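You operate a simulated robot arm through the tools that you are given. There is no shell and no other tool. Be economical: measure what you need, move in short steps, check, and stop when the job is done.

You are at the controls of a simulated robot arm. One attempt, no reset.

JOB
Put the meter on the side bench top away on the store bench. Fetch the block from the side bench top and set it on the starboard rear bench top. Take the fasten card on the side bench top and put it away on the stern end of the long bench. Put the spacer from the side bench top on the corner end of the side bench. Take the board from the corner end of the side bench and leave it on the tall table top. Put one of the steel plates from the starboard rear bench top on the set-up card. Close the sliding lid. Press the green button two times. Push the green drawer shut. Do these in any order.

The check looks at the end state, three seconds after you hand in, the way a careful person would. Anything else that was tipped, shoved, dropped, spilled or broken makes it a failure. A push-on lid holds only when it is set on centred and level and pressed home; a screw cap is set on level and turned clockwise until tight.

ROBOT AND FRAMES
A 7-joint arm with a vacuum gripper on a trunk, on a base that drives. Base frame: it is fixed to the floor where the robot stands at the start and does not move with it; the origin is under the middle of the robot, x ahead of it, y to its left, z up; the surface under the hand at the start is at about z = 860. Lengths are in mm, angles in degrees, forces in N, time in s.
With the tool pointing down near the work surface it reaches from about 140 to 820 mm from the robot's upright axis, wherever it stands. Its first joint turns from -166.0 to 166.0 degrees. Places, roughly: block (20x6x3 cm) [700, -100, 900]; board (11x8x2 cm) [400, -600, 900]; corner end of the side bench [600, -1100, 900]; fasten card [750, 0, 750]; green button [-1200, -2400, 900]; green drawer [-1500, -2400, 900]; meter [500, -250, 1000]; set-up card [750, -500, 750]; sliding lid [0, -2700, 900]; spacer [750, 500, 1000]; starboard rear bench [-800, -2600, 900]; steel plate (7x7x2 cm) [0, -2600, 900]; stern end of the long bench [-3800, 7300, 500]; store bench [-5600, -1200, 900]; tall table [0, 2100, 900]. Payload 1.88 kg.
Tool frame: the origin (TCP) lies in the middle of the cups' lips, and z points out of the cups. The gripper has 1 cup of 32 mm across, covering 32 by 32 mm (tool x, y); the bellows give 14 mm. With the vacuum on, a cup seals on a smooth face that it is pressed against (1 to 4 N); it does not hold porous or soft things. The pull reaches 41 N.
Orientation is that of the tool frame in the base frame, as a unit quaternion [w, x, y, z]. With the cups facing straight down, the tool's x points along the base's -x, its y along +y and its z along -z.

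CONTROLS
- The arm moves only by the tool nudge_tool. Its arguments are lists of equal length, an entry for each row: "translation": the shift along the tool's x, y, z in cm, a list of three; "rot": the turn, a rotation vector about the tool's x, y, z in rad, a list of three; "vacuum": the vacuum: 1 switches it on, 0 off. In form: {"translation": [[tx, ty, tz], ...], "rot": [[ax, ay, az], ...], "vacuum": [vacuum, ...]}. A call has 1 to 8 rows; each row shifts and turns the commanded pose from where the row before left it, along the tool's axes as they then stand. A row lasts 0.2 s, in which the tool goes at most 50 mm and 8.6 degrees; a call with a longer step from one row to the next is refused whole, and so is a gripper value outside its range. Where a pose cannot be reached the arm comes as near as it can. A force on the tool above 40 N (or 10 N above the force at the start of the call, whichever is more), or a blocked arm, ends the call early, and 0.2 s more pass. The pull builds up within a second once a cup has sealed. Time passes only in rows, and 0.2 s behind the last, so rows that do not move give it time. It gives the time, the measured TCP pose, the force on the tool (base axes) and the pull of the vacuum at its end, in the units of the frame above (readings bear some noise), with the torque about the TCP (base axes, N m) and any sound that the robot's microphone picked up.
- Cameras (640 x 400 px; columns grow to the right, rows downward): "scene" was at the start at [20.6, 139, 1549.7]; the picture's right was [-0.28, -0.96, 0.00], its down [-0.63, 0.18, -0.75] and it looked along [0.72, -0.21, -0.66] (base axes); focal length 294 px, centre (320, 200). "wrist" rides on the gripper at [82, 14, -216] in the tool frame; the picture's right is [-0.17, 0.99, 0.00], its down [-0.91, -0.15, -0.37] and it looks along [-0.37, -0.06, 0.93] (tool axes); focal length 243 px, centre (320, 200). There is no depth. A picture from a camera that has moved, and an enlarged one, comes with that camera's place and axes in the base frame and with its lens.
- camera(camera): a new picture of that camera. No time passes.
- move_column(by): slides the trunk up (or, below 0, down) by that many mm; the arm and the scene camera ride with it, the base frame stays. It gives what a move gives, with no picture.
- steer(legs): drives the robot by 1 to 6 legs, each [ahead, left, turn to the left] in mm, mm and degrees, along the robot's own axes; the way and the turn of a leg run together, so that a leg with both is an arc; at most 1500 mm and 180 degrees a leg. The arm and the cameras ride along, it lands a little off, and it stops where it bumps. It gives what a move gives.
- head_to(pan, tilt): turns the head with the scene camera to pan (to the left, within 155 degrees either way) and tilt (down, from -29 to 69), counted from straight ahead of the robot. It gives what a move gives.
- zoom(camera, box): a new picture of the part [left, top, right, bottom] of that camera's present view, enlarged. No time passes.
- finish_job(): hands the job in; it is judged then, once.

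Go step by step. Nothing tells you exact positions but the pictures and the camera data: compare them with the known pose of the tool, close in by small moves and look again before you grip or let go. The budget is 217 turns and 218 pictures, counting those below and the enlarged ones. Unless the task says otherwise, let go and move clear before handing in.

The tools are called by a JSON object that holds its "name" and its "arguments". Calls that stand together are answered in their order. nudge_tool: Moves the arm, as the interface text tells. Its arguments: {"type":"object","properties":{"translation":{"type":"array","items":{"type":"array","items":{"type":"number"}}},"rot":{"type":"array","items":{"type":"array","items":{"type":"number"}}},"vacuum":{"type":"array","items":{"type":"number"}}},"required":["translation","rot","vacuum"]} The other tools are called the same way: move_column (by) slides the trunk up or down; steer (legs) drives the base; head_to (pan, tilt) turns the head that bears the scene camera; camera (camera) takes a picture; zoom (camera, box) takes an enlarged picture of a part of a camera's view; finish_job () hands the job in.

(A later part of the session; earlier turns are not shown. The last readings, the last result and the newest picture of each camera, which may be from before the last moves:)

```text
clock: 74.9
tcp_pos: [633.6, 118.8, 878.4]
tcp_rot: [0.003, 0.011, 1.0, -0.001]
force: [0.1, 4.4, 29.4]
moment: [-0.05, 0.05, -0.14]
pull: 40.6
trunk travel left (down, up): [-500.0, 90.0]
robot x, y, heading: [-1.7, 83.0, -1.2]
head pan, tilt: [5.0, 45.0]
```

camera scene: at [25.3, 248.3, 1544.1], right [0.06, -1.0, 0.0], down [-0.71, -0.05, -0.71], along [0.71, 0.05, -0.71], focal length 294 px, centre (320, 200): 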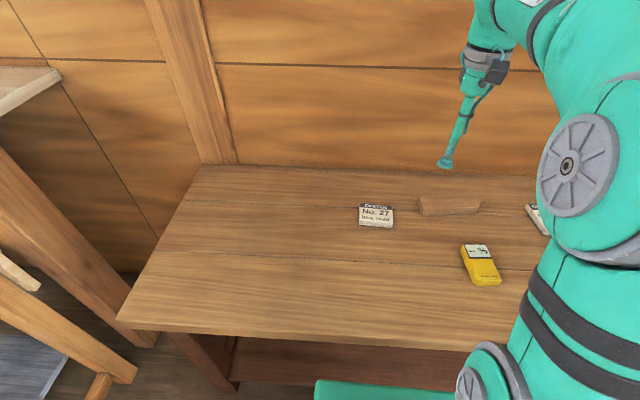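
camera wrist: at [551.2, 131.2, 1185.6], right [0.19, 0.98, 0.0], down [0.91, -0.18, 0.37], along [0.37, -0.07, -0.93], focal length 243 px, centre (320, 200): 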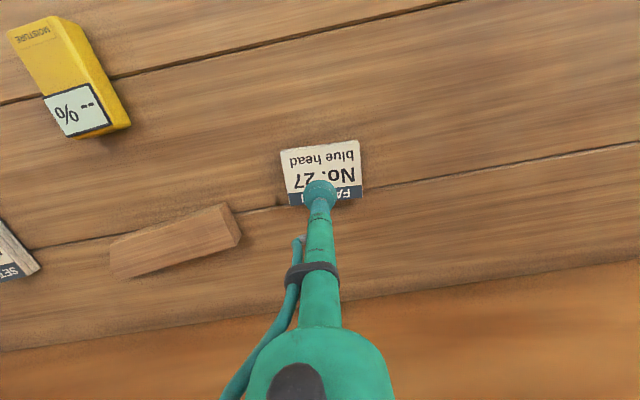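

Sealed on the card. Lift, retract, turn around to look for the way to the long bench.

{"name": "nudge_tool", "arguments": {"translation": [[0, 0, -1], [0, 0, -4], [0, 0, -4.5], [0, 0, -4.5], [4, 0, -3], [4, 0, -3], [4, 0, -3], [4, 0, -3]], "rot": [[0, 0, 0], [0, 0, 0], [0, 0, 0], [0, 0, 0], [0, 0, 0], [0, 0, 0], [0, 0, 0], [0, 0, 0]], "vacuum": [1, 1, 1, 1, 1, 1, 1, 1]}}

{"name": "steer", "arguments": {"legs": [[-300, 0, 0], [0, 0, 172]]}}

{"name": "head_to", "arguments": {"pan": 25, "tilt": 15}}

{"name": "camera", "arguments": {"camera": "scene"}}

{"name": "head_to", "arguments": {"pan": -30, "tilt": 15}}

{"name": "camera", "arguments": {"camera": "scene"}}

```text
clock: 76.7
tcp_pos: [470.0, 125.0, 1137.9]
tcp_rot: [0.001, 0.011, 1.0, 0.0]
force: [0.1, -0.1, -0.5]
moment: [0.01, 0.05, 0.01]
pull: 40.8
trunk travel left (down, up): [-500.0, 90.0]
robot x, y, heading: [-0.5, 77.3, -1.3]
head pan, tilt: [5.0, 45.0]
```

```text
clock: 85.7
tcp_pos: [-770.0, 117.0, 1138.0]
tcp_rot: [0.0, 0.996, -0.094, 0.0]
force: [0.8, 0.1, -2.4]
moment: [0.01, -0.02, 0.0]
pull: 40.4
trunk travel left (down, up): [-500.0, 90.0]
robot x, y, heading: [-297.6, 85.8, 169.5]
head pan, tilt: [5.0, 45.0]
```

```text
clock: 86.6
tcp_pos: [-768.5, 115.4, 1138.3]
tcp_rot: [0.0, 0.996, -0.092, 0.0]
force: [-0.2, 0.3, -1.9]
moment: [0.03, 0.01, -0.03]
pull: 41.0
trunk travel left (down, up): [-500.0, 90.0]
robot x, y, heading: [-295.8, 83.4, 169.6]
head pan, tilt: [25.0, 15.0]
```

```text
183 pictures are left
camera scene: at [-359.0, -111.1, 1590.8], right [-0.25, 0.97, 0.0], down [0.25, 0.06, -0.97], along [-0.94, -0.24, -0.26], focal length 294 px, centre (320, 200)
```

scene: 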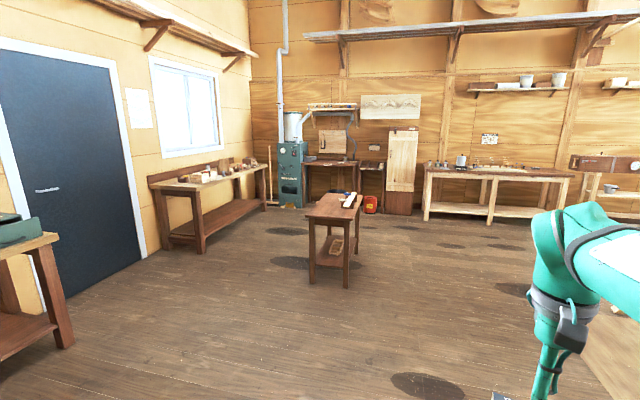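

```text
clock: 87.9
tcp_pos: [-767.6, 116.6, 1138.3]
tcp_rot: [0.0, 0.996, -0.094, 0.0]
force: [0.6, 1.0, -1.2]
moment: [-0.01, -0.03, 0.04]
pull: 40.5
trunk travel left (down, up): [-500.0, 90.0]
robot x, y, heading: [-300.4, 84.9, 169.6]
head pan, tilt: [-30.0, 15.0]
```

```text
182 pictures are left
camera scene: at [-339.4, -27.2, 1590.9], right [0.65, 0.76, 0.0], down [0.2, -0.17, -0.97], along [-0.73, 0.63, -0.26], focal length 294 px, centre (320, 200)
```

scene: 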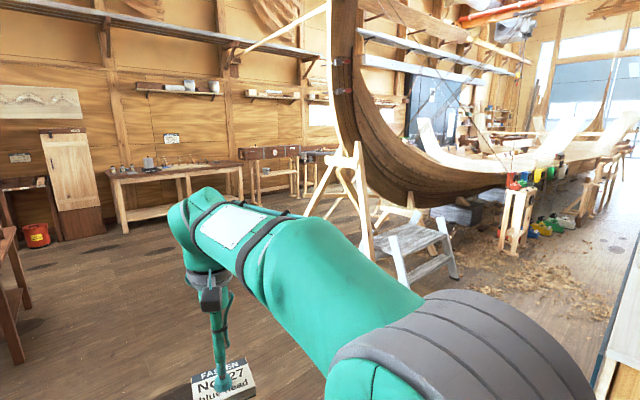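

{"name": "zoom", "arguments": {"camera": "scene", "box": [380, 60, 640, 222]}}

{"name": "zoom", "arguments": {"camera": "scene", "box": [100, 100, 400, 288]}}

```text
2.46 times, centred on (510, 141) of scene
camera zoom: at [-339.4, -27.2, 1590.9], right [0.65, 0.76, 0.0], down [0.2, -0.17, -0.97], along [-0.73, 0.63, -0.26], focal length 724 px, centre (-148, 345)
```

zoom: 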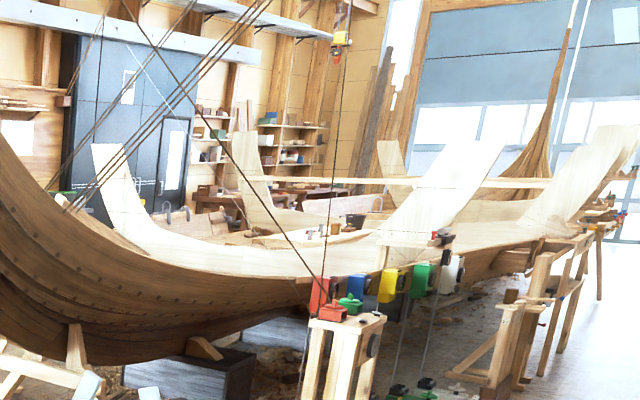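

```text
2.13 times, centred on (250, 194) of scene
camera zoom: at [-339.4, -27.2, 1590.9], right [0.65, 0.76, 0.0], down [0.2, -0.17, -0.97], along [-0.73, 0.63, -0.26], focal length 626 px, centre (469, 213)
```

zoom: 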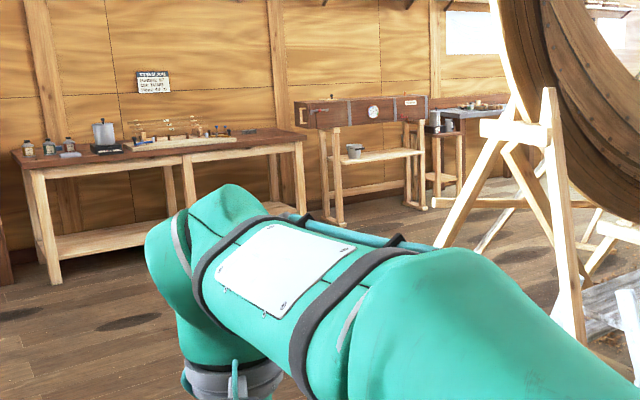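

The long bench seems to be on the port side behind the boat. Drive across the clear floor to about (-3300, 300) and look along +y.

{"name": "steer", "arguments": {"legs": [[0, 0, 6], [1500, 0, 0], [1500, 0, 0]]}}

{"name": "head_to", "arguments": {"pan": -70, "tilt": 15}}

{"name": "camera", "arguments": {"camera": "scene"}}

{"name": "head_to", "arguments": {"pan": -110, "tilt": 15}}

{"name": "camera", "arguments": {"camera": "scene"}}

```text
clock: 102.8
tcp_pos: [-3752.3, 203.9, 1137.5]
tcp_rot: [-0.001, 1.0, -0.016, 0.0]
force: [-0.1, -0.3, -2.1]
moment: [0.01, 0.03, -0.02]
pull: 40.9
trunk travel left (down, up): [-500.0, 90.0]
robot x, y, heading: [-3281.0, 246.0, 178.2]
head pan, tilt: [-30.0, 15.0]
```

```text
clock: 103.9
tcp_pos: [-3752.2, 203.5, 1137.9]
tcp_rot: [0.0, 1.0, -0.015, 0.0]
force: [0.1, 0.2, -0.8]
moment: [0.01, 0.0, -0.01]
pull: 41.1
trunk travel left (down, up): [-500.0, 90.0]
robot x, y, heading: [-3280.2, 243.8, 178.2]
head pan, tilt: [-70.0, 15.0]
```

```text
179 pictures are left
camera scene: at [-3257.1, 168.8, 1590.9], right [0.95, 0.31, 0.0], down [0.08, -0.25, -0.97], along [-0.3, 0.92, -0.26], focal length 294 px, centre (320, 200)
```

scene: 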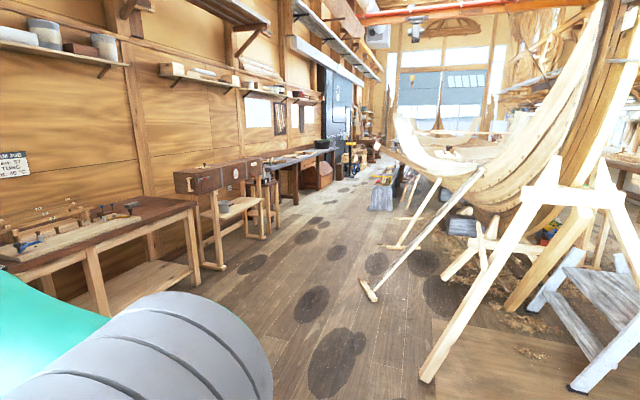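

```text
clock: 105.0
tcp_pos: [-3752.5, 203.0, 1137.9]
tcp_rot: [0.0, 1.0, -0.015, 0.0]
force: [0.0, 0.3, -1.2]
moment: [-0.01, -0.02, 0.01]
pull: 41.1
trunk travel left (down, up): [-500.0, 90.0]
robot x, y, heading: [-3282.3, 246.6, 178.2]
head pan, tilt: [-110.0, 15.0]
```

```text
178 pictures are left
camera scene: at [-3193.2, 166.9, 1590.9], right [0.93, -0.37, 0.0], down [-0.1, -0.24, -0.97], along [0.36, 0.9, -0.26], focal length 294 px, centre (320, 200)
```

scene: 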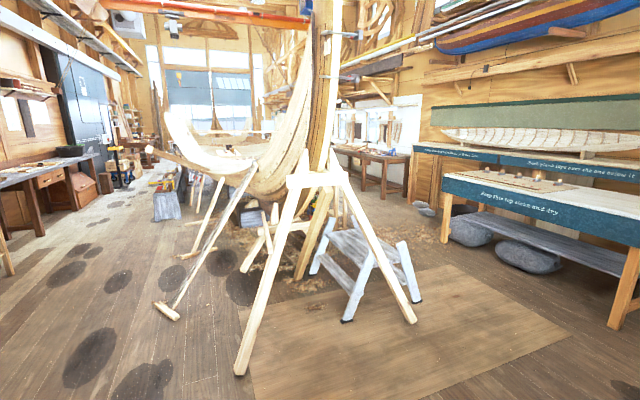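

{"name": "zoom", "arguments": {"camera": "scene", "box": [90, 120, 250, 240]}}

```text
3.33 times, centred on (170, 180) of scene
camera zoom: at [-3193.2, 166.9, 1590.9], right [0.93, -0.37, 0.0], down [-0.1, -0.24, -0.97], along [0.36, 0.9, -0.26], focal length 981 px, centre (820, 267)
```

zoom: 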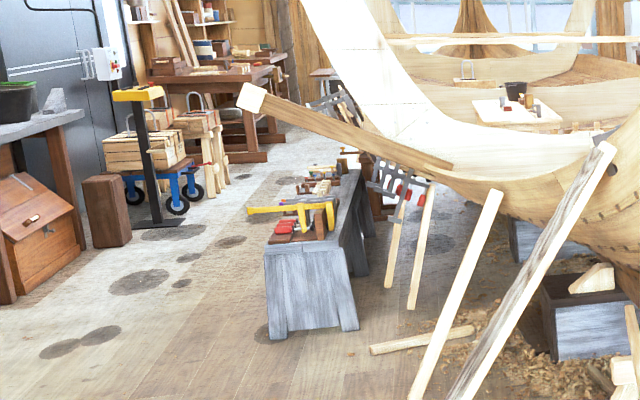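

The low grey bench (x≈-3780, y≈5000+) is the long bench; the stern end is its far end. I take the clear aisle at x≈-4450.

{"name": "steer", "arguments": {"legs": [[0, 0, -88], [600, 600, 0], [650, 600, 0], [1400, 0, 0]]}}

{"name": "head_to", "arguments": {"pan": -15, "tilt": 15}}

{"name": "camera", "arguments": {"camera": "scene"}}

```text
clock: 124.1
tcp_pos: [-4506.0, 3385.9, 1137.9]
tcp_rot: [0.0, -0.702, 0.712, 0.0]
force: [0.9, 0.4, -1.0]
moment: [0.01, -0.01, 0.01]
pull: 40.7
trunk travel left (down, up): [-500.0, 90.0]
robot x, y, heading: [-4453.4, 2914.9, 89.4]
head pan, tilt: [-110.0, 15.0]
```

```text
clock: 125.8
tcp_pos: [-4505.8, 3385.4, 1137.8]
tcp_rot: [0.001, -0.702, 0.713, 0.0]
force: [0.3, -0.4, -1.6]
moment: [-0.02, -0.01, 0.03]
pull: 40.4
trunk travel left (down, up): [-500.0, 90.0]
robot x, y, heading: [-4457.5, 2914.1, 89.4]
head pan, tilt: [-15.0, 15.0]
```

```text
176 pictures are left
camera scene: at [-4595.1, 2946.8, 1590.9], right [0.96, -0.27, 0.0], down [-0.07, -0.25, -0.97], along [0.26, 0.93, -0.26], focal length 294 px, centre (320, 200)
```

scene: 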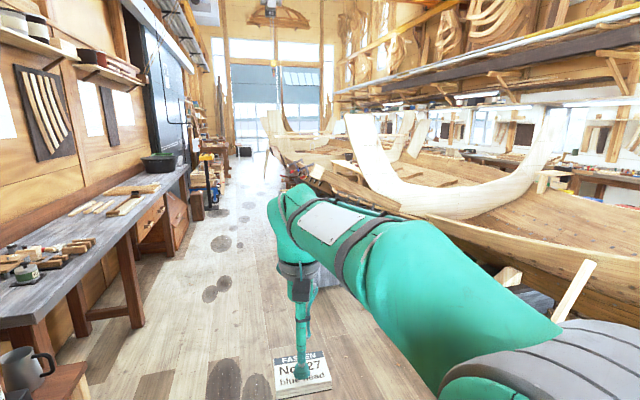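

{"name": "steer", "arguments": {"legs": [[1500, 60, 0], [1400, 60, 0]]}}

{"name": "head_to", "arguments": {"pan": -55, "tilt": 30}}

{"name": "camera", "arguments": {"camera": "scene"}}

```text
refused: leg 1 is longer than a leg can be; nothing moved
```

```text
clock: 126.9
tcp_pos: [-4505.8, 3385.7, 1137.3]
tcp_rot: [0.0, -0.702, 0.712, 0.0]
force: [-0.1, -0.1, -1.5]
moment: [-0.04, -0.05, -0.02]
pull: 40.5
trunk travel left (down, up): [-500.0, 90.0]
robot x, y, heading: [-4455.1, 2915.5, 89.2]
head pan, tilt: [-55.0, 30.0]
```

```text
175 pictures are left
camera scene: at [-4545.7, 2907.9, 1566.7], right [0.56, -0.83, 0.0], down [-0.41, -0.28, -0.87], along [0.72, 0.49, -0.5], focal length 294 px, centre (320, 200)
```

scene: 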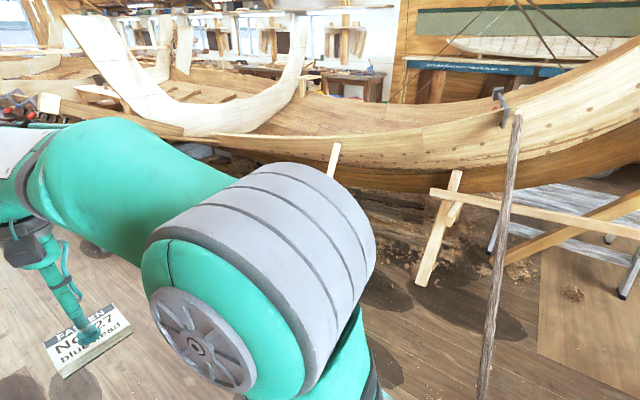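

{"name": "steer", "arguments": {"legs": [[1450, 50, 0], [1400, 50, 0]]}}

{"name": "camera", "arguments": {"camera": "scene"}}

{"name": "head_to", "arguments": {"pan": -25, "tilt": 30}}

{"name": "camera", "arguments": {"camera": "scene"}}

```text
clock: 140.8
tcp_pos: [-4589.3, 6249.2, 1138.8]
tcp_rot: [-0.001, -0.702, 0.712, 0.0]
force: [0.2, -0.4, -1.2]
moment: [-0.02, -0.01, -0.03]
pull: 41.5
trunk travel left (down, up): [-500.0, 90.0]
robot x, y, heading: [-4538.0, 5780.0, 89.4]
head pan, tilt: [-55.0, 30.0]
```

```text
174 pictures are left
camera scene: at [-4629.0, 5770.9, 1566.7], right [0.56, -0.83, 0.0], down [-0.41, -0.28, -0.87], along [0.72, 0.49, -0.5], focal length 294 px, centre (320, 200)
```

scene: 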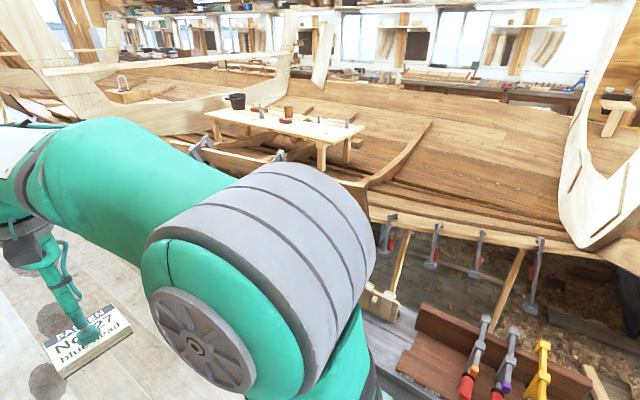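

```text
clock: 141.7
tcp_pos: [-4590.1, 6247.9, 1138.6]
tcp_rot: [0.001, -0.702, 0.712, 0.001]
force: [0.0, -1.0, -1.1]
moment: [-0.03, -0.01, -0.02]
pull: 40.6
trunk travel left (down, up): [-500.0, 90.0]
robot x, y, heading: [-4540.1, 5777.6, 89.5]
head pan, tilt: [-25.0, 30.0]
```

```text
173 pictures are left
camera scene: at [-4664.4, 5801.4, 1566.7], right [0.9, -0.43, 0.0], down [-0.22, -0.45, -0.87], along [0.38, 0.78, -0.5], focal length 294 px, centre (320, 200)
```

scene: 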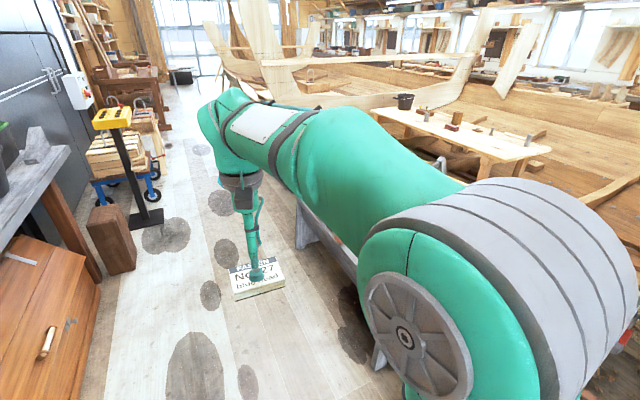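

{"name": "steer", "arguments": {"legs": [[1350, 0, 0], [0, 0, -90]]}}

{"name": "head_to", "arguments": {"pan": 5, "tilt": 45}}

{"name": "camera", "arguments": {"camera": "scene"}}

{"name": "camera", "arguments": {"camera": "wrist"}}

```text
clock: 152.3
tcp_pos: [-4057.7, 7219.8, 1137.4]
tcp_rot: [0.0, -0.006, 1.0, 0.0]
force: [0.1, 0.0, -0.7]
moment: [0.04, 0.0, 0.02]
pull: 40.9
trunk travel left (down, up): [-500.0, 90.0]
robot x, y, heading: [-4526.9, 7156.8, 1.2]
head pan, tilt: [-25.0, 30.0]
```

```text
clock: 153.3
tcp_pos: [-4058.5, 7219.1, 1138.3]
tcp_rot: [0.0, -0.007, 1.0, 0.0]
force: [-0.1, 0.8, -1.4]
moment: [0.01, 0.04, -0.02]
pull: 40.9
trunk travel left (down, up): [-500.0, 90.0]
robot x, y, heading: [-4527.4, 7157.7, 0.9]
head pan, tilt: [5.0, 45.0]
```

```text
172 pictures are left
camera scene: at [-4507.7, 7325.3, 1544.1], right [0.1, -0.99, 0.0], down [-0.7, -0.07, -0.71], along [0.7, 0.07, -0.71], focal length 294 px, centre (320, 200)
```

scene: 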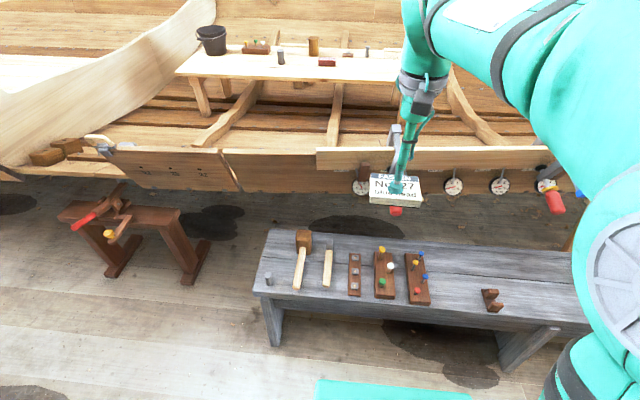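

```text
171 pictures are left
camera wrist: at [-4141.0, 7231.8, 1354.1], right [0.15, 0.99, 0.0], down [0.92, -0.14, 0.37], along [0.37, -0.06, -0.93], focal length 243 px, centre (320, 200)
```

wrist: 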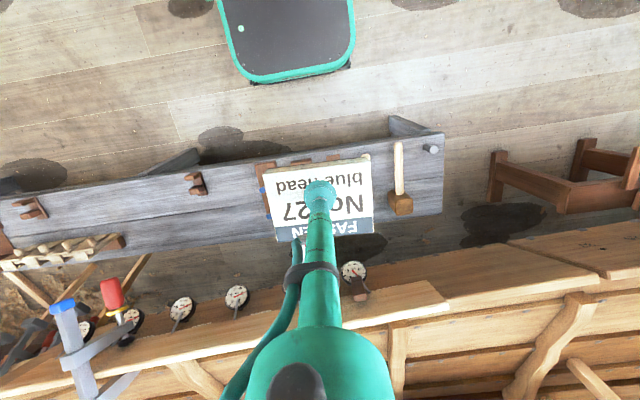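

The low bench top is at z≈465, its stern end at y≈7650. Boards and mallet fill most of it; the free patch is between the mallet and the end. I move level with it.

{"name": "steer", "arguments": {"legs": [[80, 390, 0]]}}

{"name": "camera", "arguments": {"camera": "wrist"}}

{"name": "zoom", "arguments": {"camera": "scene", "box": [280, 200, 520, 350]}}

```text
clock: 155.8
tcp_pos: [-3984.5, 7618.4, 1137.9]
tcp_rot: [0.0, -0.011, 1.0, 0.0]
force: [-0.3, 0.5, -1.5]
moment: [0.02, 0.01, 0.0]
pull: 40.6
trunk travel left (down, up): [-500.0, 90.0]
robot x, y, heading: [-4450.2, 7553.0, 1.2]
head pan, tilt: [5.0, 45.0]
```

```text
170 pictures are left
camera wrist: at [-4068.3, 7630.0, 1354.1], right [0.14, 0.99, 0.0], down [0.92, -0.13, 0.37], along [0.37, -0.05, -0.93], focal length 243 px, centre (320, 200)
```

wrist: 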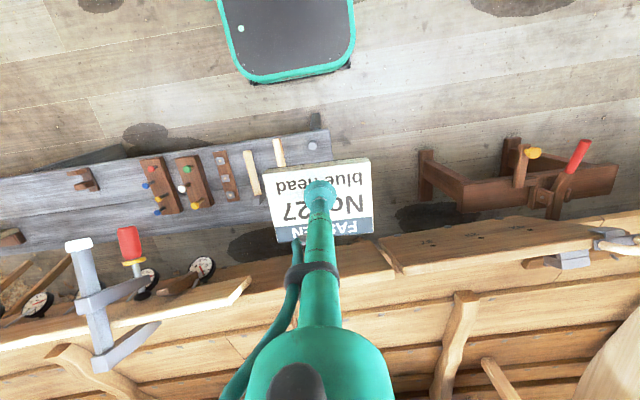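

```text
2.67 times, centred on (400, 275) of scene
camera zoom: at [-4435.6, 7721.1, 1544.1], right [0.11, -0.99, 0.0], down [-0.7, -0.08, -0.71], along [0.7, 0.08, -0.71], focal length 784 px, centre (107, 0)
```

zoom: 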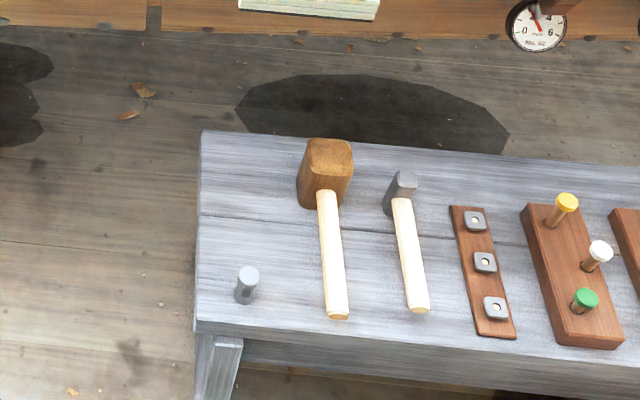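

Free patch centre ≈ (-3790, 7573). Lower the trunk and extend over it.

{"name": "move_column", "arguments": {"by": -480}}

{"name": "nudge_tool", "arguments": {"translation": [[-3.86, -0.98, 0], [-3.86, -0.98, 0], [-3.86, -0.98, 0], [-3.86, -0.98, 0], [-3.86, -0.98, 0]], "rot": [[0, 0, 0], [0, 0, 0], [0, 0, 0], [0, 0, 0], [0, 0, 0]], "vacuum": [1, 1, 1, 1, 1]}}

{"name": "camera", "arguments": {"camera": "wrist"}}

{"name": "camera", "arguments": {"camera": "scene"}}

```text
refused: -480 is not a number from -400 to 400
```

```text
clock: 157.0
tcp_pos: [-3789.7, 7574.1, 1134.8]
tcp_rot: [0.0, -0.012, 1.0, 0.0]
force: [-0.1, -0.4, -1.0]
moment: [0.0, 0.0, -0.02]
pull: 40.9
trunk travel left (down, up): [-500.0, 90.0]
robot x, y, heading: [-4450.1, 7547.6, 1.2]
head pan, tilt: [5.0, 45.0]
```

```text
168 pictures are left
camera wrist: at [-3872.4, 7585.4, 1352.0], right [0.14, 0.99, 0.0], down [0.92, -0.13, 0.37], along [0.37, -0.05, -0.93], focal length 243 px, centre (320, 200)
```

wrist: 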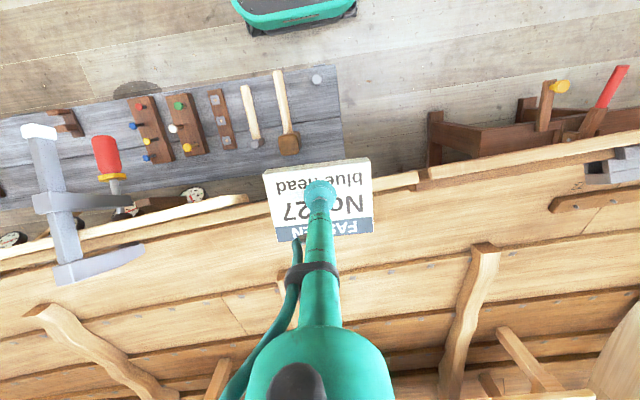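

```text
167 pictures are left
camera scene: at [-4435.2, 7721.2, 1544.0], right [0.11, -0.99, 0.0], down [-0.7, -0.08, -0.71], along [0.7, 0.08, -0.71], focal length 294 px, centre (320, 200)
```

scene: 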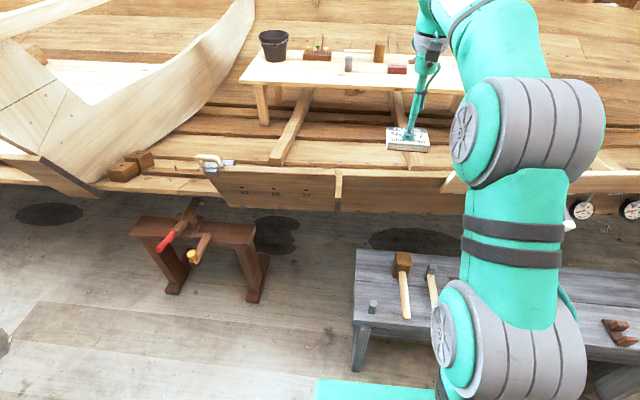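

The boat's gunwale edge is at x≈-3720, z≈930, so I keep further back: target x≈-3835. Then lower the trunk.

{"name": "nudge_tool", "arguments": {"translation": [[4.5, 0, 0]], "rot": [[0, 0, 0]], "vacuum": [1]}}

{"name": "move_column", "arguments": {"by": -250}}

{"name": "camera", "arguments": {"camera": "wrist"}}

{"name": "camera", "arguments": {"camera": "scene"}}

```text
clock: 157.4
tcp_pos: [-3834.8, 7571.7, 1137.8]
tcp_rot: [0.0, -0.01, 1.0, 0.0]
force: [0.5, -1.6, -1.5]
moment: [0.02, 0.06, -0.02]
pull: 40.8
trunk travel left (down, up): [-500.0, 90.0]
robot x, y, heading: [-4452.0, 7551.8, 1.2]
head pan, tilt: [5.0, 45.0]
```

```text
clock: 160.0
tcp_pos: [-3834.5, 7573.0, 886.5]
tcp_rot: [0.001, -0.011, 1.0, 0.0]
force: [0.4, 0.7, -0.7]
moment: [0.0, 0.01, -0.03]
pull: 41.3
trunk travel left (down, up): [-250.0, 340.0]
robot x, y, heading: [-4453.4, 7550.2, 1.2]
head pan, tilt: [5.0, 45.0]
```

```text
166 pictures are left
camera wrist: at [-3916.7, 7584.4, 1103.7], right [0.14, 0.99, 0.0], down [0.92, -0.13, 0.37], along [0.37, -0.05, -0.93], focal length 243 px, centre (320, 200)
```

wrist: 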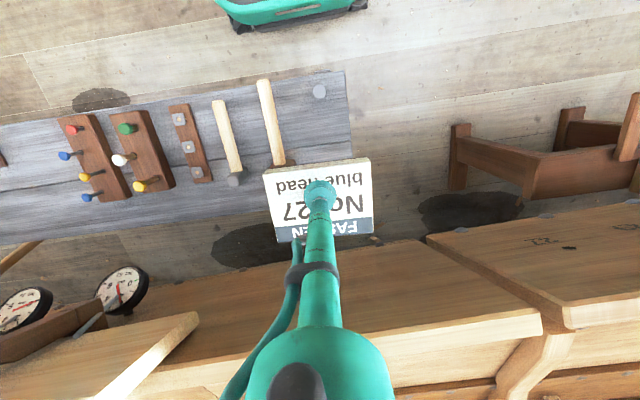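

```text
165 pictures are left
camera scene: at [-4435.6, 7721.1, 1294.1], right [0.11, -0.99, 0.0], down [-0.7, -0.08, -0.71], along [0.7, 0.08, -0.71], focal length 294 px, centre (320, 200)
```

scene: 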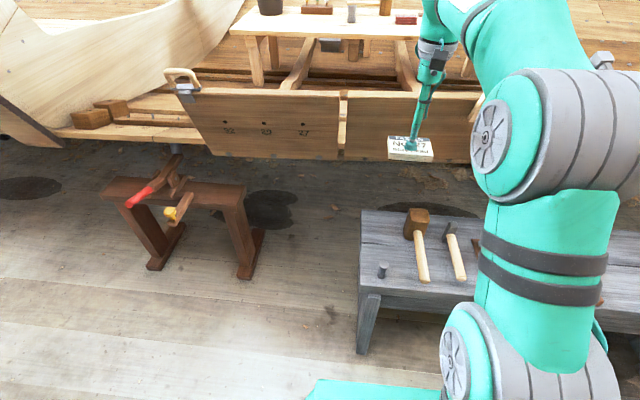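

{"name": "move_column", "arguments": {"by": -250}}

{"name": "nudge_tool", "arguments": {"translation": [[0, 0, 3.5], [0, 0, 3.5]], "rot": [[0, 0, 0], [0, 0, 0]], "vacuum": [1, 1]}}

{"name": "camera", "arguments": {"camera": "wrist"}}

{"name": "camera", "arguments": {"camera": "scene"}}

```text
clock: 162.6
tcp_pos: [-3833.4, 7572.2, 637.2]
tcp_rot: [0.0, -0.011, 1.0, 0.0]
force: [0.7, -0.8, -0.7]
moment: [0.01, 0.02, 0.0]
pull: 40.2
trunk travel left (down, up): [0.0, 590.0]
robot x, y, heading: [-4451.0, 7548.9, 1.5]
head pan, tilt: [5.0, 45.0]
```

```text
clock: 163.2
tcp_pos: [-3834.1, 7572.9, 565.6]
tcp_rot: [0.0, -0.01, 1.0, 0.0]
force: [-0.6, 1.0, -0.8]
moment: [0.01, -0.01, -0.01]
pull: 40.6
trunk travel left (down, up): [0.0, 590.0]
robot x, y, heading: [-4456.6, 7548.4, 1.1]
head pan, tilt: [5.0, 45.0]
```

```text
164 pictures are left
camera wrist: at [-3917.2, 7584.9, 781.5], right [0.14, 0.99, 0.0], down [0.92, -0.13, 0.37], along [0.37, -0.05, -0.93], focal length 243 px, centre (320, 200)
```

wrist: 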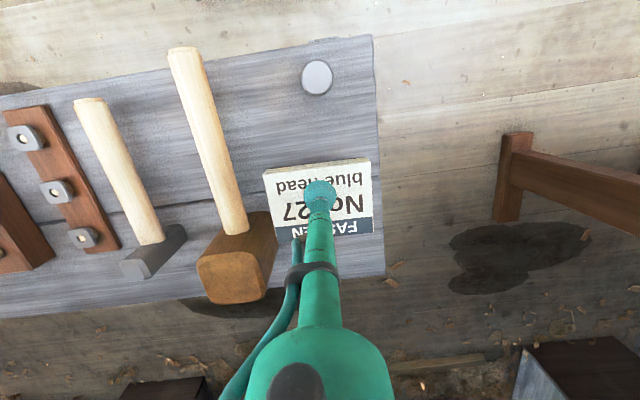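

```text
163 pictures are left
camera scene: at [-4435.7, 7721.1, 1044.1], right [0.11, -0.99, 0.0], down [-0.7, -0.08, -0.71], along [0.7, 0.08, -0.71], focal length 294 px, centre (320, 200)
```

scene: 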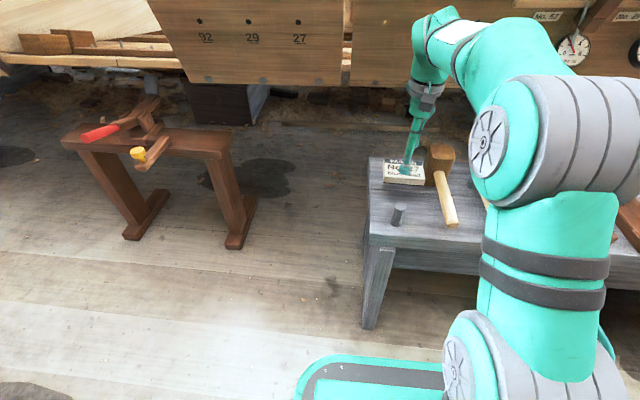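

{"name": "nudge_tool", "arguments": {"translation": [[1.5, 0.7, 3], [0, 0, 2.5], [0, 0, 0.5], [0, 0, 0.5]], "rot": [[0, 0, 0], [0, 0, 0], [0, 0, 0], [0, 0, 0]], "vacuum": [1, 1, 1, 1]}}

{"name": "zoom", "arguments": {"camera": "scene", "box": [340, 120, 500, 220]}}

```text
clock: 164.2
tcp_pos: [-3849.3, 7580.5, 502.1]
tcp_rot: [0.001, -0.01, 1.0, 0.0]
force: [-1.7, -1.4, 5.6]
moment: [0.0, -0.09, -0.02]
pull: 40.5
trunk travel left (down, up): [0.0, 590.0]
robot x, y, heading: [-4451.9, 7549.9, 1.3]
head pan, tilt: [5.0, 45.0]
```

```text
4.00 times, centred on (420, 170) of scene
camera zoom: at [-4435.9, 7721.0, 1044.3], right [0.11, -0.99, 0.0], down [-0.7, -0.08, -0.71], along [0.7, 0.08, -0.71], focal length 1177 px, centre (-80, 320)
```

zoom: 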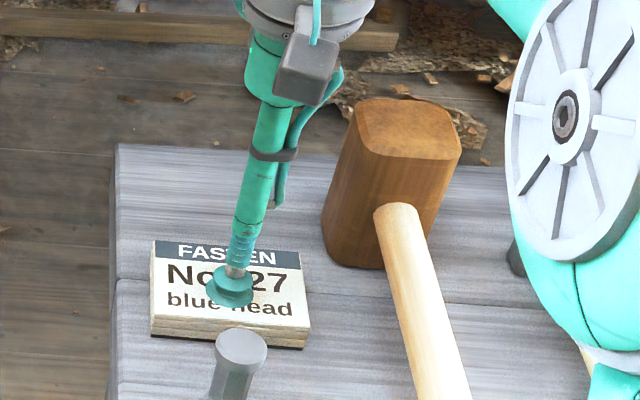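

Contact, card well placed. Release and rise.

{"name": "nudge_tool", "arguments": {"translation": [[0, 0, 0.2], [0, 0, 0], [0, 0, 0], [0, 0, 0], [0, 0, -3], [0, 0, -4.5], [0, 0, -4.5]], "rot": [[0, 0, 0], [0, 0, 0], [0, 0, 0], [0, 0, 0], [0, 0, 0], [0, 0, 0], [0, 0, 0]], "vacuum": [1, 0, 0, 0, 0, 0, 0]}}

{"name": "zoom", "arguments": {"camera": "scene", "box": [340, 120, 500, 220]}}

```text
clock: 165.8
tcp_pos: [-3849.4, 7581.5, 617.8]
tcp_rot: [-0.001, -0.01, 1.0, 0.0]
force: [0.8, 0.0, 0.0]
moment: [0.01, 0.01, -0.02]
pull: 0.1
trunk travel left (down, up): [0.0, 590.0]
robot x, y, heading: [-4452.0, 7551.7, 0.8]
head pan, tilt: [5.0, 45.0]
```

```text
4.00 times, centred on (420, 170) of scene
camera zoom: at [-4435.3, 7721.1, 1044.0], right [0.11, -0.99, 0.0], down [-0.7, -0.08, -0.71], along [0.7, 0.08, -0.71], focal length 1177 px, centre (-80, 320)
```

zoom: 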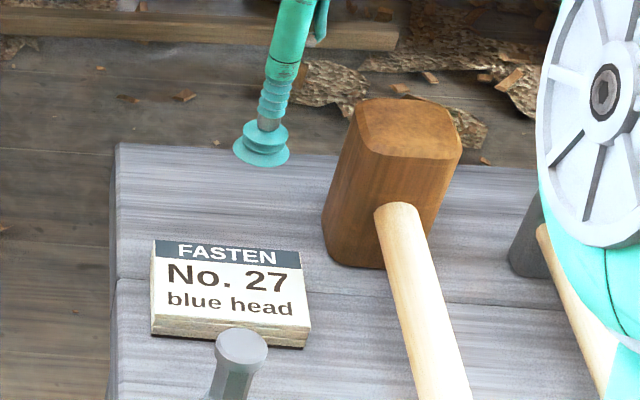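

Card placed. Raise, retract, and strafe back along the aisle.

{"name": "nudge_tool", "arguments": {"translation": [[4, 0, -2], [4, 0, -2], [4, 0, -2], [4, 0, -2], [4, 0, -2], [4, 0, 0]], "rot": [[0, 0, 0], [0, 0, 0], [0, 0, 0], [0, 0, 0], [0, 0, 0], [0, 0, 0]], "vacuum": [0, 0, 0, 0, 0, 0]}}

{"name": "move_column", "arguments": {"by": 400}}

{"name": "steer", "arguments": {"legs": [[-130, -1400, 0], [0, -1450, 0], [0, -1450, 0]]}}

{"name": "head_to", "arguments": {"pan": -90, "tilt": 15}}

{"name": "camera", "arguments": {"camera": "scene"}}

```text
clock: 167.2
tcp_pos: [-4087.5, 7572.3, 719.8]
tcp_rot: [-0.001, -0.01, 1.0, 0.0]
force: [0.4, 0.4, -1.7]
moment: [-0.02, 0.07, 0.02]
pull: 0.1
trunk travel left (down, up): [0.0, 590.0]
robot x, y, heading: [-4453.9, 7552.4, 1.0]
head pan, tilt: [5.0, 45.0]
```

```text
clock: 171.0
tcp_pos: [-4086.8, 7574.9, 1120.8]
tcp_rot: [0.0, -0.011, 1.0, 0.0]
force: [-0.4, -0.2, -1.2]
moment: [0.05, 0.0, 0.0]
pull: 0.1
trunk travel left (down, up): [-400.0, 190.0]
robot x, y, heading: [-4450.9, 7550.6, 1.2]
head pan, tilt: [5.0, 45.0]
```

```text
clock: 191.7
tcp_pos: [-4066.6, 3259.2, 1120.6]
tcp_rot: [0.001, -0.011, 1.0, 0.0]
force: [-0.5, -0.2, 0.2]
moment: [0.02, -0.01, -0.01]
pull: 0.0
trunk travel left (down, up): [-400.0, 190.0]
robot x, y, heading: [-4432.3, 3232.0, 1.2]
head pan, tilt: [5.0, 45.0]
```

```text
clock: 193.4
tcp_pos: [-4066.1, 3258.9, 1120.9]
tcp_rot: [0.001, -0.011, 1.0, 0.0]
force: [-0.2, -0.3, 1.0]
moment: [0.03, 0.0, 0.01]
pull: 0.0
trunk travel left (down, up): [-400.0, 190.0]
robot x, y, heading: [-4432.8, 3235.8, 1.3]
head pan, tilt: [-90.0, 15.0]
```

```text
160 pictures are left
camera scene: at [-4494.5, 3304.1, 1490.9], right [-1.0, -0.02, 0.0], down [-0.01, 0.26, -0.97], along [0.02, -0.97, -0.26], focal length 294 px, centre (320, 200)
```

scene: 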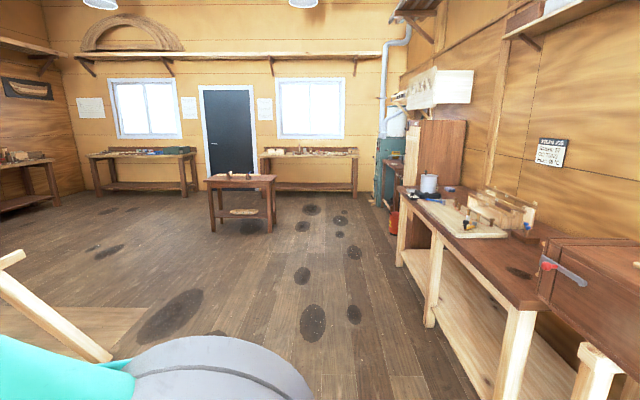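

{"name": "steer", "arguments": {"legs": [[0, -1400, 0], [0, -1400, -1], [1450, 0, 0], [1450, 0, 0], [1200, -400, 0]]}}

{"name": "head_to", "arguments": {"pan": -10, "tilt": 40}}

{"name": "camera", "arguments": {"camera": "scene"}}

```text
clock: 226.5
tcp_pos: [3.2, -74.1, 1120.6]
tcp_rot: [0.0, 0.016, 1.0, 0.001]
force: [0.7, 0.1, 0.6]
moment: [-0.01, 0.02, 0.02]
pull: 0.1
trunk travel left (down, up): [-400.0, 190.0]
robot x, y, heading: [-360.6, -77.5, -1.8]
head pan, tilt: [-90.0, 15.0]
```

```text
clock: 228.0
tcp_pos: [4.4, -74.1, 1120.9]
tcp_rot: [0.0, 0.016, 1.0, 0.0]
force: [0.6, 0.4, -0.1]
moment: [0.0, -0.01, 0.02]
pull: 0.0
trunk travel left (down, up): [-400.0, 190.0]
robot x, y, heading: [-364.1, -77.2, -2.0]
head pan, tilt: [-10.0, 40.0]
```

```text
159 pictures are left
camera scene: at [-334.3, 70.2, 1451.4], right [-0.21, -0.98, 0.0], down [-0.63, 0.13, -0.77], along [0.75, -0.16, -0.64], focal length 294 px, centre (320, 200)
```

scene: 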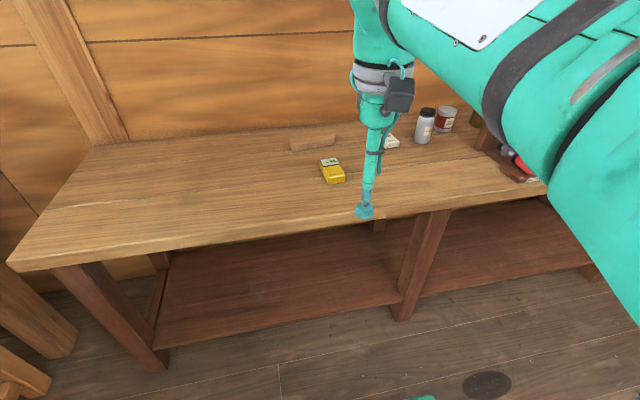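

{"name": "steer", "arguments": {"legs": [[330, -40, 2]]}}

{"name": "camera", "arguments": {"camera": "wrist"}}

```text
clock: 230.2
tcp_pos: [341.9, -100.9, 1121.4]
tcp_rot: [0.0, -0.005, 1.0, 0.001]
force: [-0.8, 0.7, -0.3]
moment: [0.0, -0.02, -0.01]
pull: 0.1
trunk travel left (down, up): [-400.0, 190.0]
robot x, y, heading: [-26.5, -120.9, 0.8]
head pan, tilt: [-10.0, 40.0]
```

```text
158 pictures are left
camera wrist: at [259.1, -88.6, 1336.8], right [0.16, 0.99, 0.0], down [0.92, -0.14, 0.37], along [0.37, -0.06, -0.93], focal length 243 px, centre (320, 200)
```

wrist: 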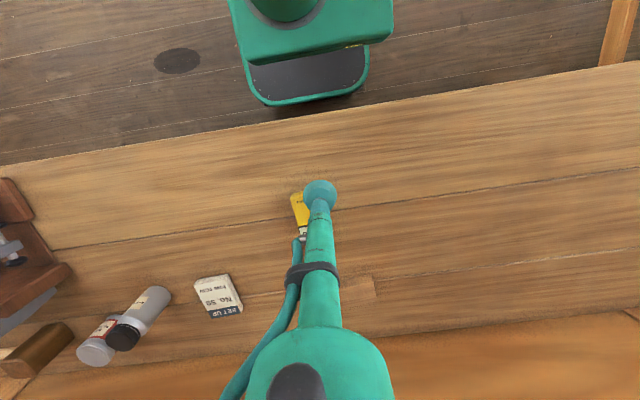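

{"name": "nudge_tool", "arguments": {"translation": [[-4.37, -1.3, 0], [-4.37, -1.3, 0], [-4.37, -1.3, 0], [0, 0, 4.5], [0, 0, 4.5], [0, 0, 3]], "rot": [[0, 0, 0], [0, 0, 0], [0, 0, 0], [0, 0, 0], [0, 0, 0], [0, 0, 0]], "vacuum": [0, 0, 0, 0, 0, 0]}}

{"name": "camera", "arguments": {"camera": "wrist"}}

{"name": "camera", "arguments": {"camera": "scene"}}

```text
clock: 231.6
tcp_pos: [472.4, -142.3, 998.4]
tcp_rot: [0.0, -0.005, 1.0, 0.001]
force: [0.7, -0.7, -0.4]
moment: [0.01, -0.03, -0.01]
pull: 0.1
trunk travel left (down, up): [-400.0, 190.0]
robot x, y, heading: [-24.3, -118.9, 0.8]
head pan, tilt: [-10.0, 40.0]
```

```text
157 pictures are left
camera wrist: at [389.7, -128.7, 1215.3], right [0.16, 0.99, 0.0], down [0.92, -0.14, 0.37], along [0.37, -0.06, -0.93], focal length 243 px, centre (320, 200)
```

wrist: 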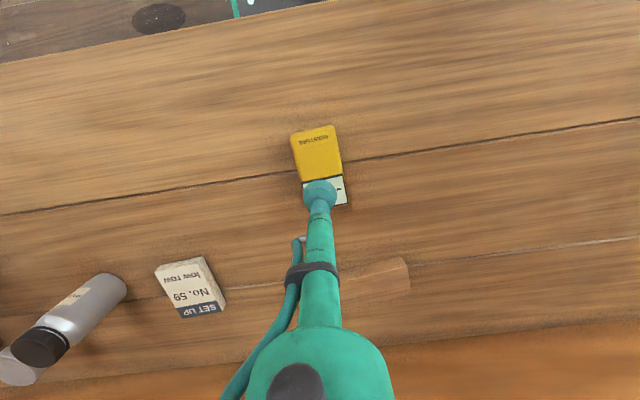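

```text
156 pictures are left
camera scene: at [-1.9, 28.4, 1451.4], right [-0.16, -0.99, 0.0], down [-0.63, 0.1, -0.77], along [0.76, -0.12, -0.64], focal length 294 px, centre (320, 200)
```

scene: 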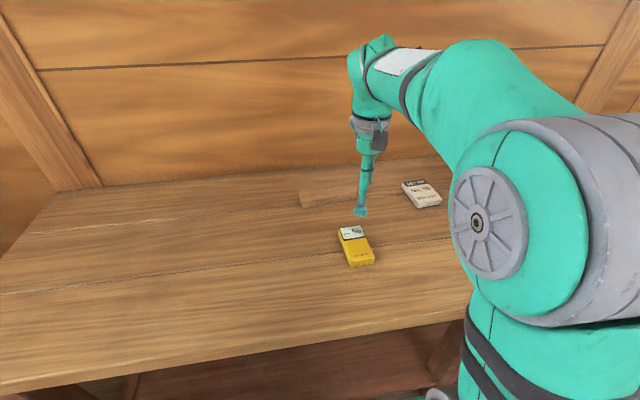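

{"name": "nudge_tool", "arguments": {"translation": [[1.1, 0, 4.5], [0, 0, 3.8], [0, 0, 0.7], [0, 0, 0.6], [0, 0, 0.5], [0, 0, 0.4], [0, 0, 0], [0, 0, 0]], "rot": [[0, 0, 0], [0, 0, 0], [0, 0, 0], [0, 0, 0], [0, 0, 0], [0, 0, 0], [0, 0, 0], [0, 0, 0]], "vacuum": [1, 1, 1, 1, 1, 1, 1, 1]}}

```text
clock: 233.4
tcp_pos: [461.9, -140.2, 893.1]
tcp_rot: [0.0, -0.004, 1.0, 0.0]
force: [0.2, 0.6, -1.0]
moment: [0.02, 0.0, -0.02]
pull: 40.8
trunk travel left (down, up): [-400.0, 190.0]
robot x, y, heading: [-19.8, -119.3, 0.6]
head pan, tilt: [-10.0, 40.0]
```

Meter sealed. Lift, retract, turn and drive toward the store bench via the clear lane y≈300.

{"name": "nudge_tool", "arguments": {"translation": [[0, 0, -1], [0, 0, -4], [0, 0, -4.5], [0, 0, -4.5], [3, 0, -4], [3, 0, -4], [3, 0, -3]], "rot": [[0, 0, 0], [0, 0, 0], [0, 0, 0], [0, 0, 0], [0, 0, 0], [0, 0, 0], [0, 0, 0]], "vacuum": [1, 1, 1, 1, 1, 1, 1]}}

{"name": "steer", "arguments": {"legs": [[-350, 0, 0], [0, 0, 172], [1480, 0, 0], [1480, 0, 0]]}}

{"name": "head_to", "arguments": {"pan": 20, "tilt": 20}}

{"name": "camera", "arguments": {"camera": "scene"}}

```text
clock: 235.0
tcp_pos: [373.0, -141.7, 1145.2]
tcp_rot: [0.0, -0.005, 1.0, 0.001]
force: [0.6, -0.1, -1.8]
moment: [-0.01, 0.05, 0.04]
pull: 40.4
trunk travel left (down, up): [-400.0, 190.0]
robot x, y, heading: [-27.2, -120.6, 0.7]
head pan, tilt: [-10.0, 40.0]
```

```text
clock: 258.4
tcp_pos: [-3733.7, 304.9, 1145.0]
tcp_rot: [0.0, 0.998, -0.058, -0.001]
force: [0.4, 0.6, -2.5]
moment: [-0.01, -0.02, 0.02]
pull: 40.9
trunk travel left (down, up): [-400.0, 190.0]
robot x, y, heading: [-3342.7, 234.3, 173.5]
head pan, tilt: [-10.0, 40.0]
```

```text
clock: 259.3
tcp_pos: [-3733.8, 305.0, 1144.2]
tcp_rot: [0.0, 0.998, -0.059, 0.0]
force: [0.3, 0.2, -1.2]
moment: [-0.01, -0.02, 0.01]
pull: 41.1
trunk travel left (down, up): [-400.0, 190.0]
robot x, y, heading: [-3344.4, 232.4, 173.3]
head pan, tilt: [20.0, 20.0]
```

```text
155 pictures are left
camera scene: at [-3392.6, 40.2, 1482.7], right [-0.23, 0.97, 0.0], down [0.33, 0.08, -0.94], along [-0.91, -0.22, -0.34], focal length 294 px, centre (320, 200)
```

scene: 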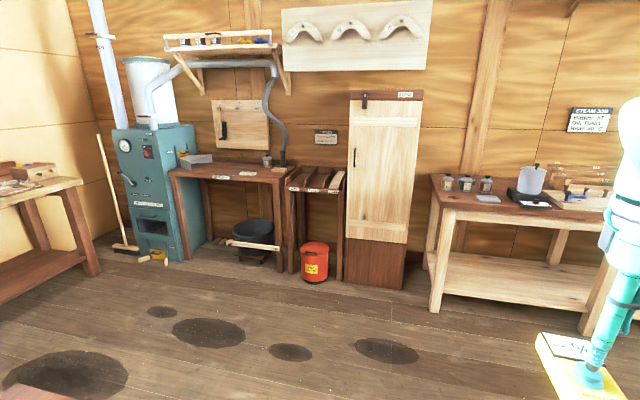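

{"name": "zoom", "arguments": {"camera": "scene", "box": [160, 120, 360, 245]}}

```text
3.20 times, centred on (260, 182) of scene
camera zoom: at [-3392.6, 40.2, 1482.7], right [-0.23, 0.97, 0.0], down [0.33, 0.08, -0.94], along [-0.91, -0.22, -0.34], focal length 941 px, centre (512, 256)
```

zoom: 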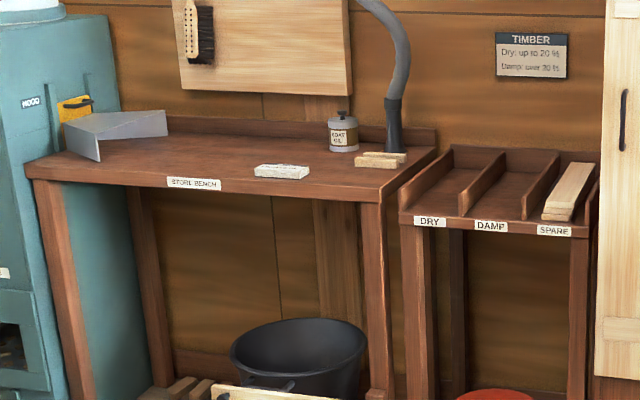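

This is labelled "STORE BENCH". I drive up facing it.

{"name": "steer", "arguments": {"legs": [[0, 0, 6.5], [1450, 0, 0], [0, 1450, 0]]}}

{"name": "head_to", "arguments": {"pan": 5, "tilt": 35}}

{"name": "camera", "arguments": {"camera": "scene"}}

{"name": "camera", "arguments": {"camera": "wrist"}}

```text
clock: 274.1
tcp_pos: [-5229.1, -1198.3, 1144.5]
tcp_rot: [0.0, 1.0, -0.014, 0.0]
force: [-0.1, -0.6, -1.4]
moment: [-0.06, -0.04, 0.0]
pull: 40.4
trunk travel left (down, up): [-400.0, 190.0]
robot x, y, heading: [-4831.3, -1236.1, 178.5]
head pan, tilt: [20.0, 20.0]
```

```text
clock: 274.8
tcp_pos: [-5228.8, -1198.8, 1143.8]
tcp_rot: [0.001, 1.0, -0.013, 0.0]
force: [0.7, -0.4, -0.7]
moment: [-0.03, -0.02, 0.0]
pull: 40.6
trunk travel left (down, up): [-400.0, 190.0]
robot x, y, heading: [-4831.6, -1236.3, 178.6]
head pan, tilt: [5.0, 35.0]
```

```text
153 pictures are left
camera scene: at [-4866.2, -1407.6, 1459.0], right [-0.06, 1.0, 0.0], down [0.57, 0.04, -0.82], along [-0.82, -0.05, -0.57], focal length 294 px, centre (320, 200)
```

scene: 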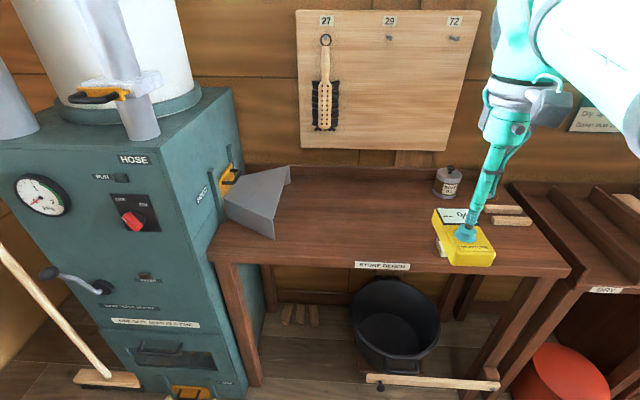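

```text
152 pictures are left
camera wrist: at [-5148.3, -1214.3, 1361.0], right [-0.19, -0.98, 0.0], down [-0.91, 0.18, 0.37], along [-0.37, 0.07, -0.93], focal length 243 px, centre (320, 200)
```

wrist: 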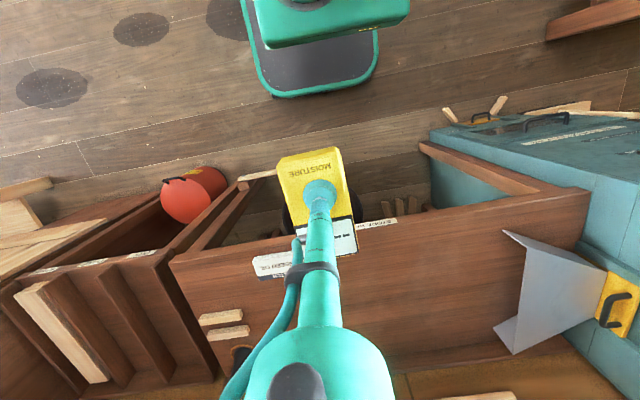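

{"name": "steer", "arguments": {"legs": [[90, 0, 0]]}}

{"name": "nudge_tool", "arguments": {"translation": [[-3.6, 2.29, 0], [-3.6, 2.29, 0], [-3.6, 2.29, 0], [-3.6, 2.29, 0], [-3.6, 2.29, 0], [-3.6, 2.29, 0], [-3.6, 2.29, 0]], "rot": [[0, 0, 0], [0, 0, 0], [0, 0, 0], [0, 0, 0], [0, 0, 0], [0, 0, 0], [0, 0, 0]], "vacuum": [1, 1, 1, 1, 1, 1, 1]}}

{"name": "nudge_tool", "arguments": {"translation": [[0, 0, 4.5], [0, 0, 4.5], [0, 0, 4.5], [0, 0, 4.5]], "rot": [[0, 0, 0], [0, 0, 0], [0, 0, 0], [0, 0, 0]], "vacuum": [1, 1, 1, 1]}}

{"name": "camera", "arguments": {"camera": "scene"}}

{"name": "camera", "arguments": {"camera": "wrist"}}

```text
clock: 275.9
tcp_pos: [-5318.7, -1196.3, 1144.2]
tcp_rot: [0.001, 1.0, -0.015, 0.0]
force: [0.1, 0.4, -1.3]
moment: [-0.01, -0.01, -0.01]
pull: 41.0
trunk travel left (down, up): [-400.0, 190.0]
robot x, y, heading: [-4924.7, -1230.9, 178.5]
head pan, tilt: [5.0, 35.0]
```

```text
clock: 277.5
tcp_pos: [-5575.9, -1348.8, 1143.8]
tcp_rot: [0.0, 1.0, -0.013, 0.003]
force: [-2.7, -0.1, -7.9]
moment: [0.17, -0.54, 0.0]
pull: 40.7
trunk travel left (down, up): [-400.0, 190.0]
robot x, y, heading: [-4916.8, -1234.2, 178.4]
head pan, tilt: [5.0, 35.0]
```

```text
clock: 278.5
tcp_pos: [-5577.2, -1346.7, 963.6]
tcp_rot: [0.001, 1.0, -0.014, 0.0]
force: [0.4, 0.0, -1.8]
moment: [-0.02, 0.0, 0.02]
pull: 41.3
trunk travel left (down, up): [-400.0, 190.0]
robot x, y, heading: [-4924.9, -1233.7, 178.3]
head pan, tilt: [5.0, 35.0]
```

```text
151 pictures are left
camera scene: at [-4956.4, -1405.0, 1458.9], right [-0.06, 1.0, 0.0], down [0.57, 0.03, -0.82], along [-0.82, -0.05, -0.57], focal length 294 px, centre (320, 200)
```

scene: 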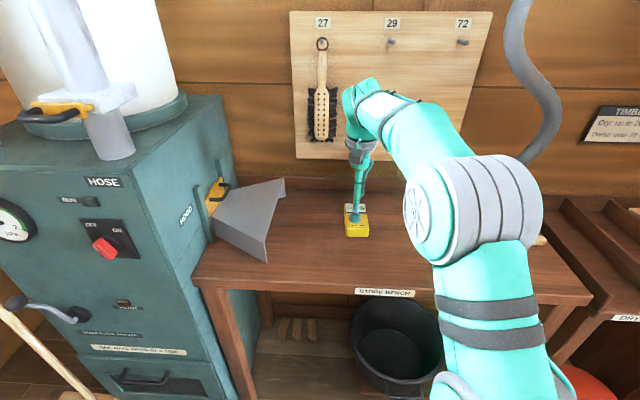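

```text
150 pictures are left
camera wrist: at [-5496.9, -1362.5, 1179.4], right [-0.2, -0.98, 0.0], down [-0.91, 0.18, 0.37], along [-0.37, 0.07, -0.93], focal length 243 px, centre (320, 200)
```

wrist: 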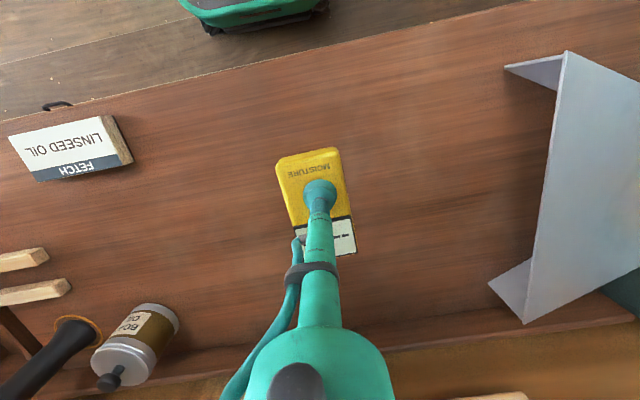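

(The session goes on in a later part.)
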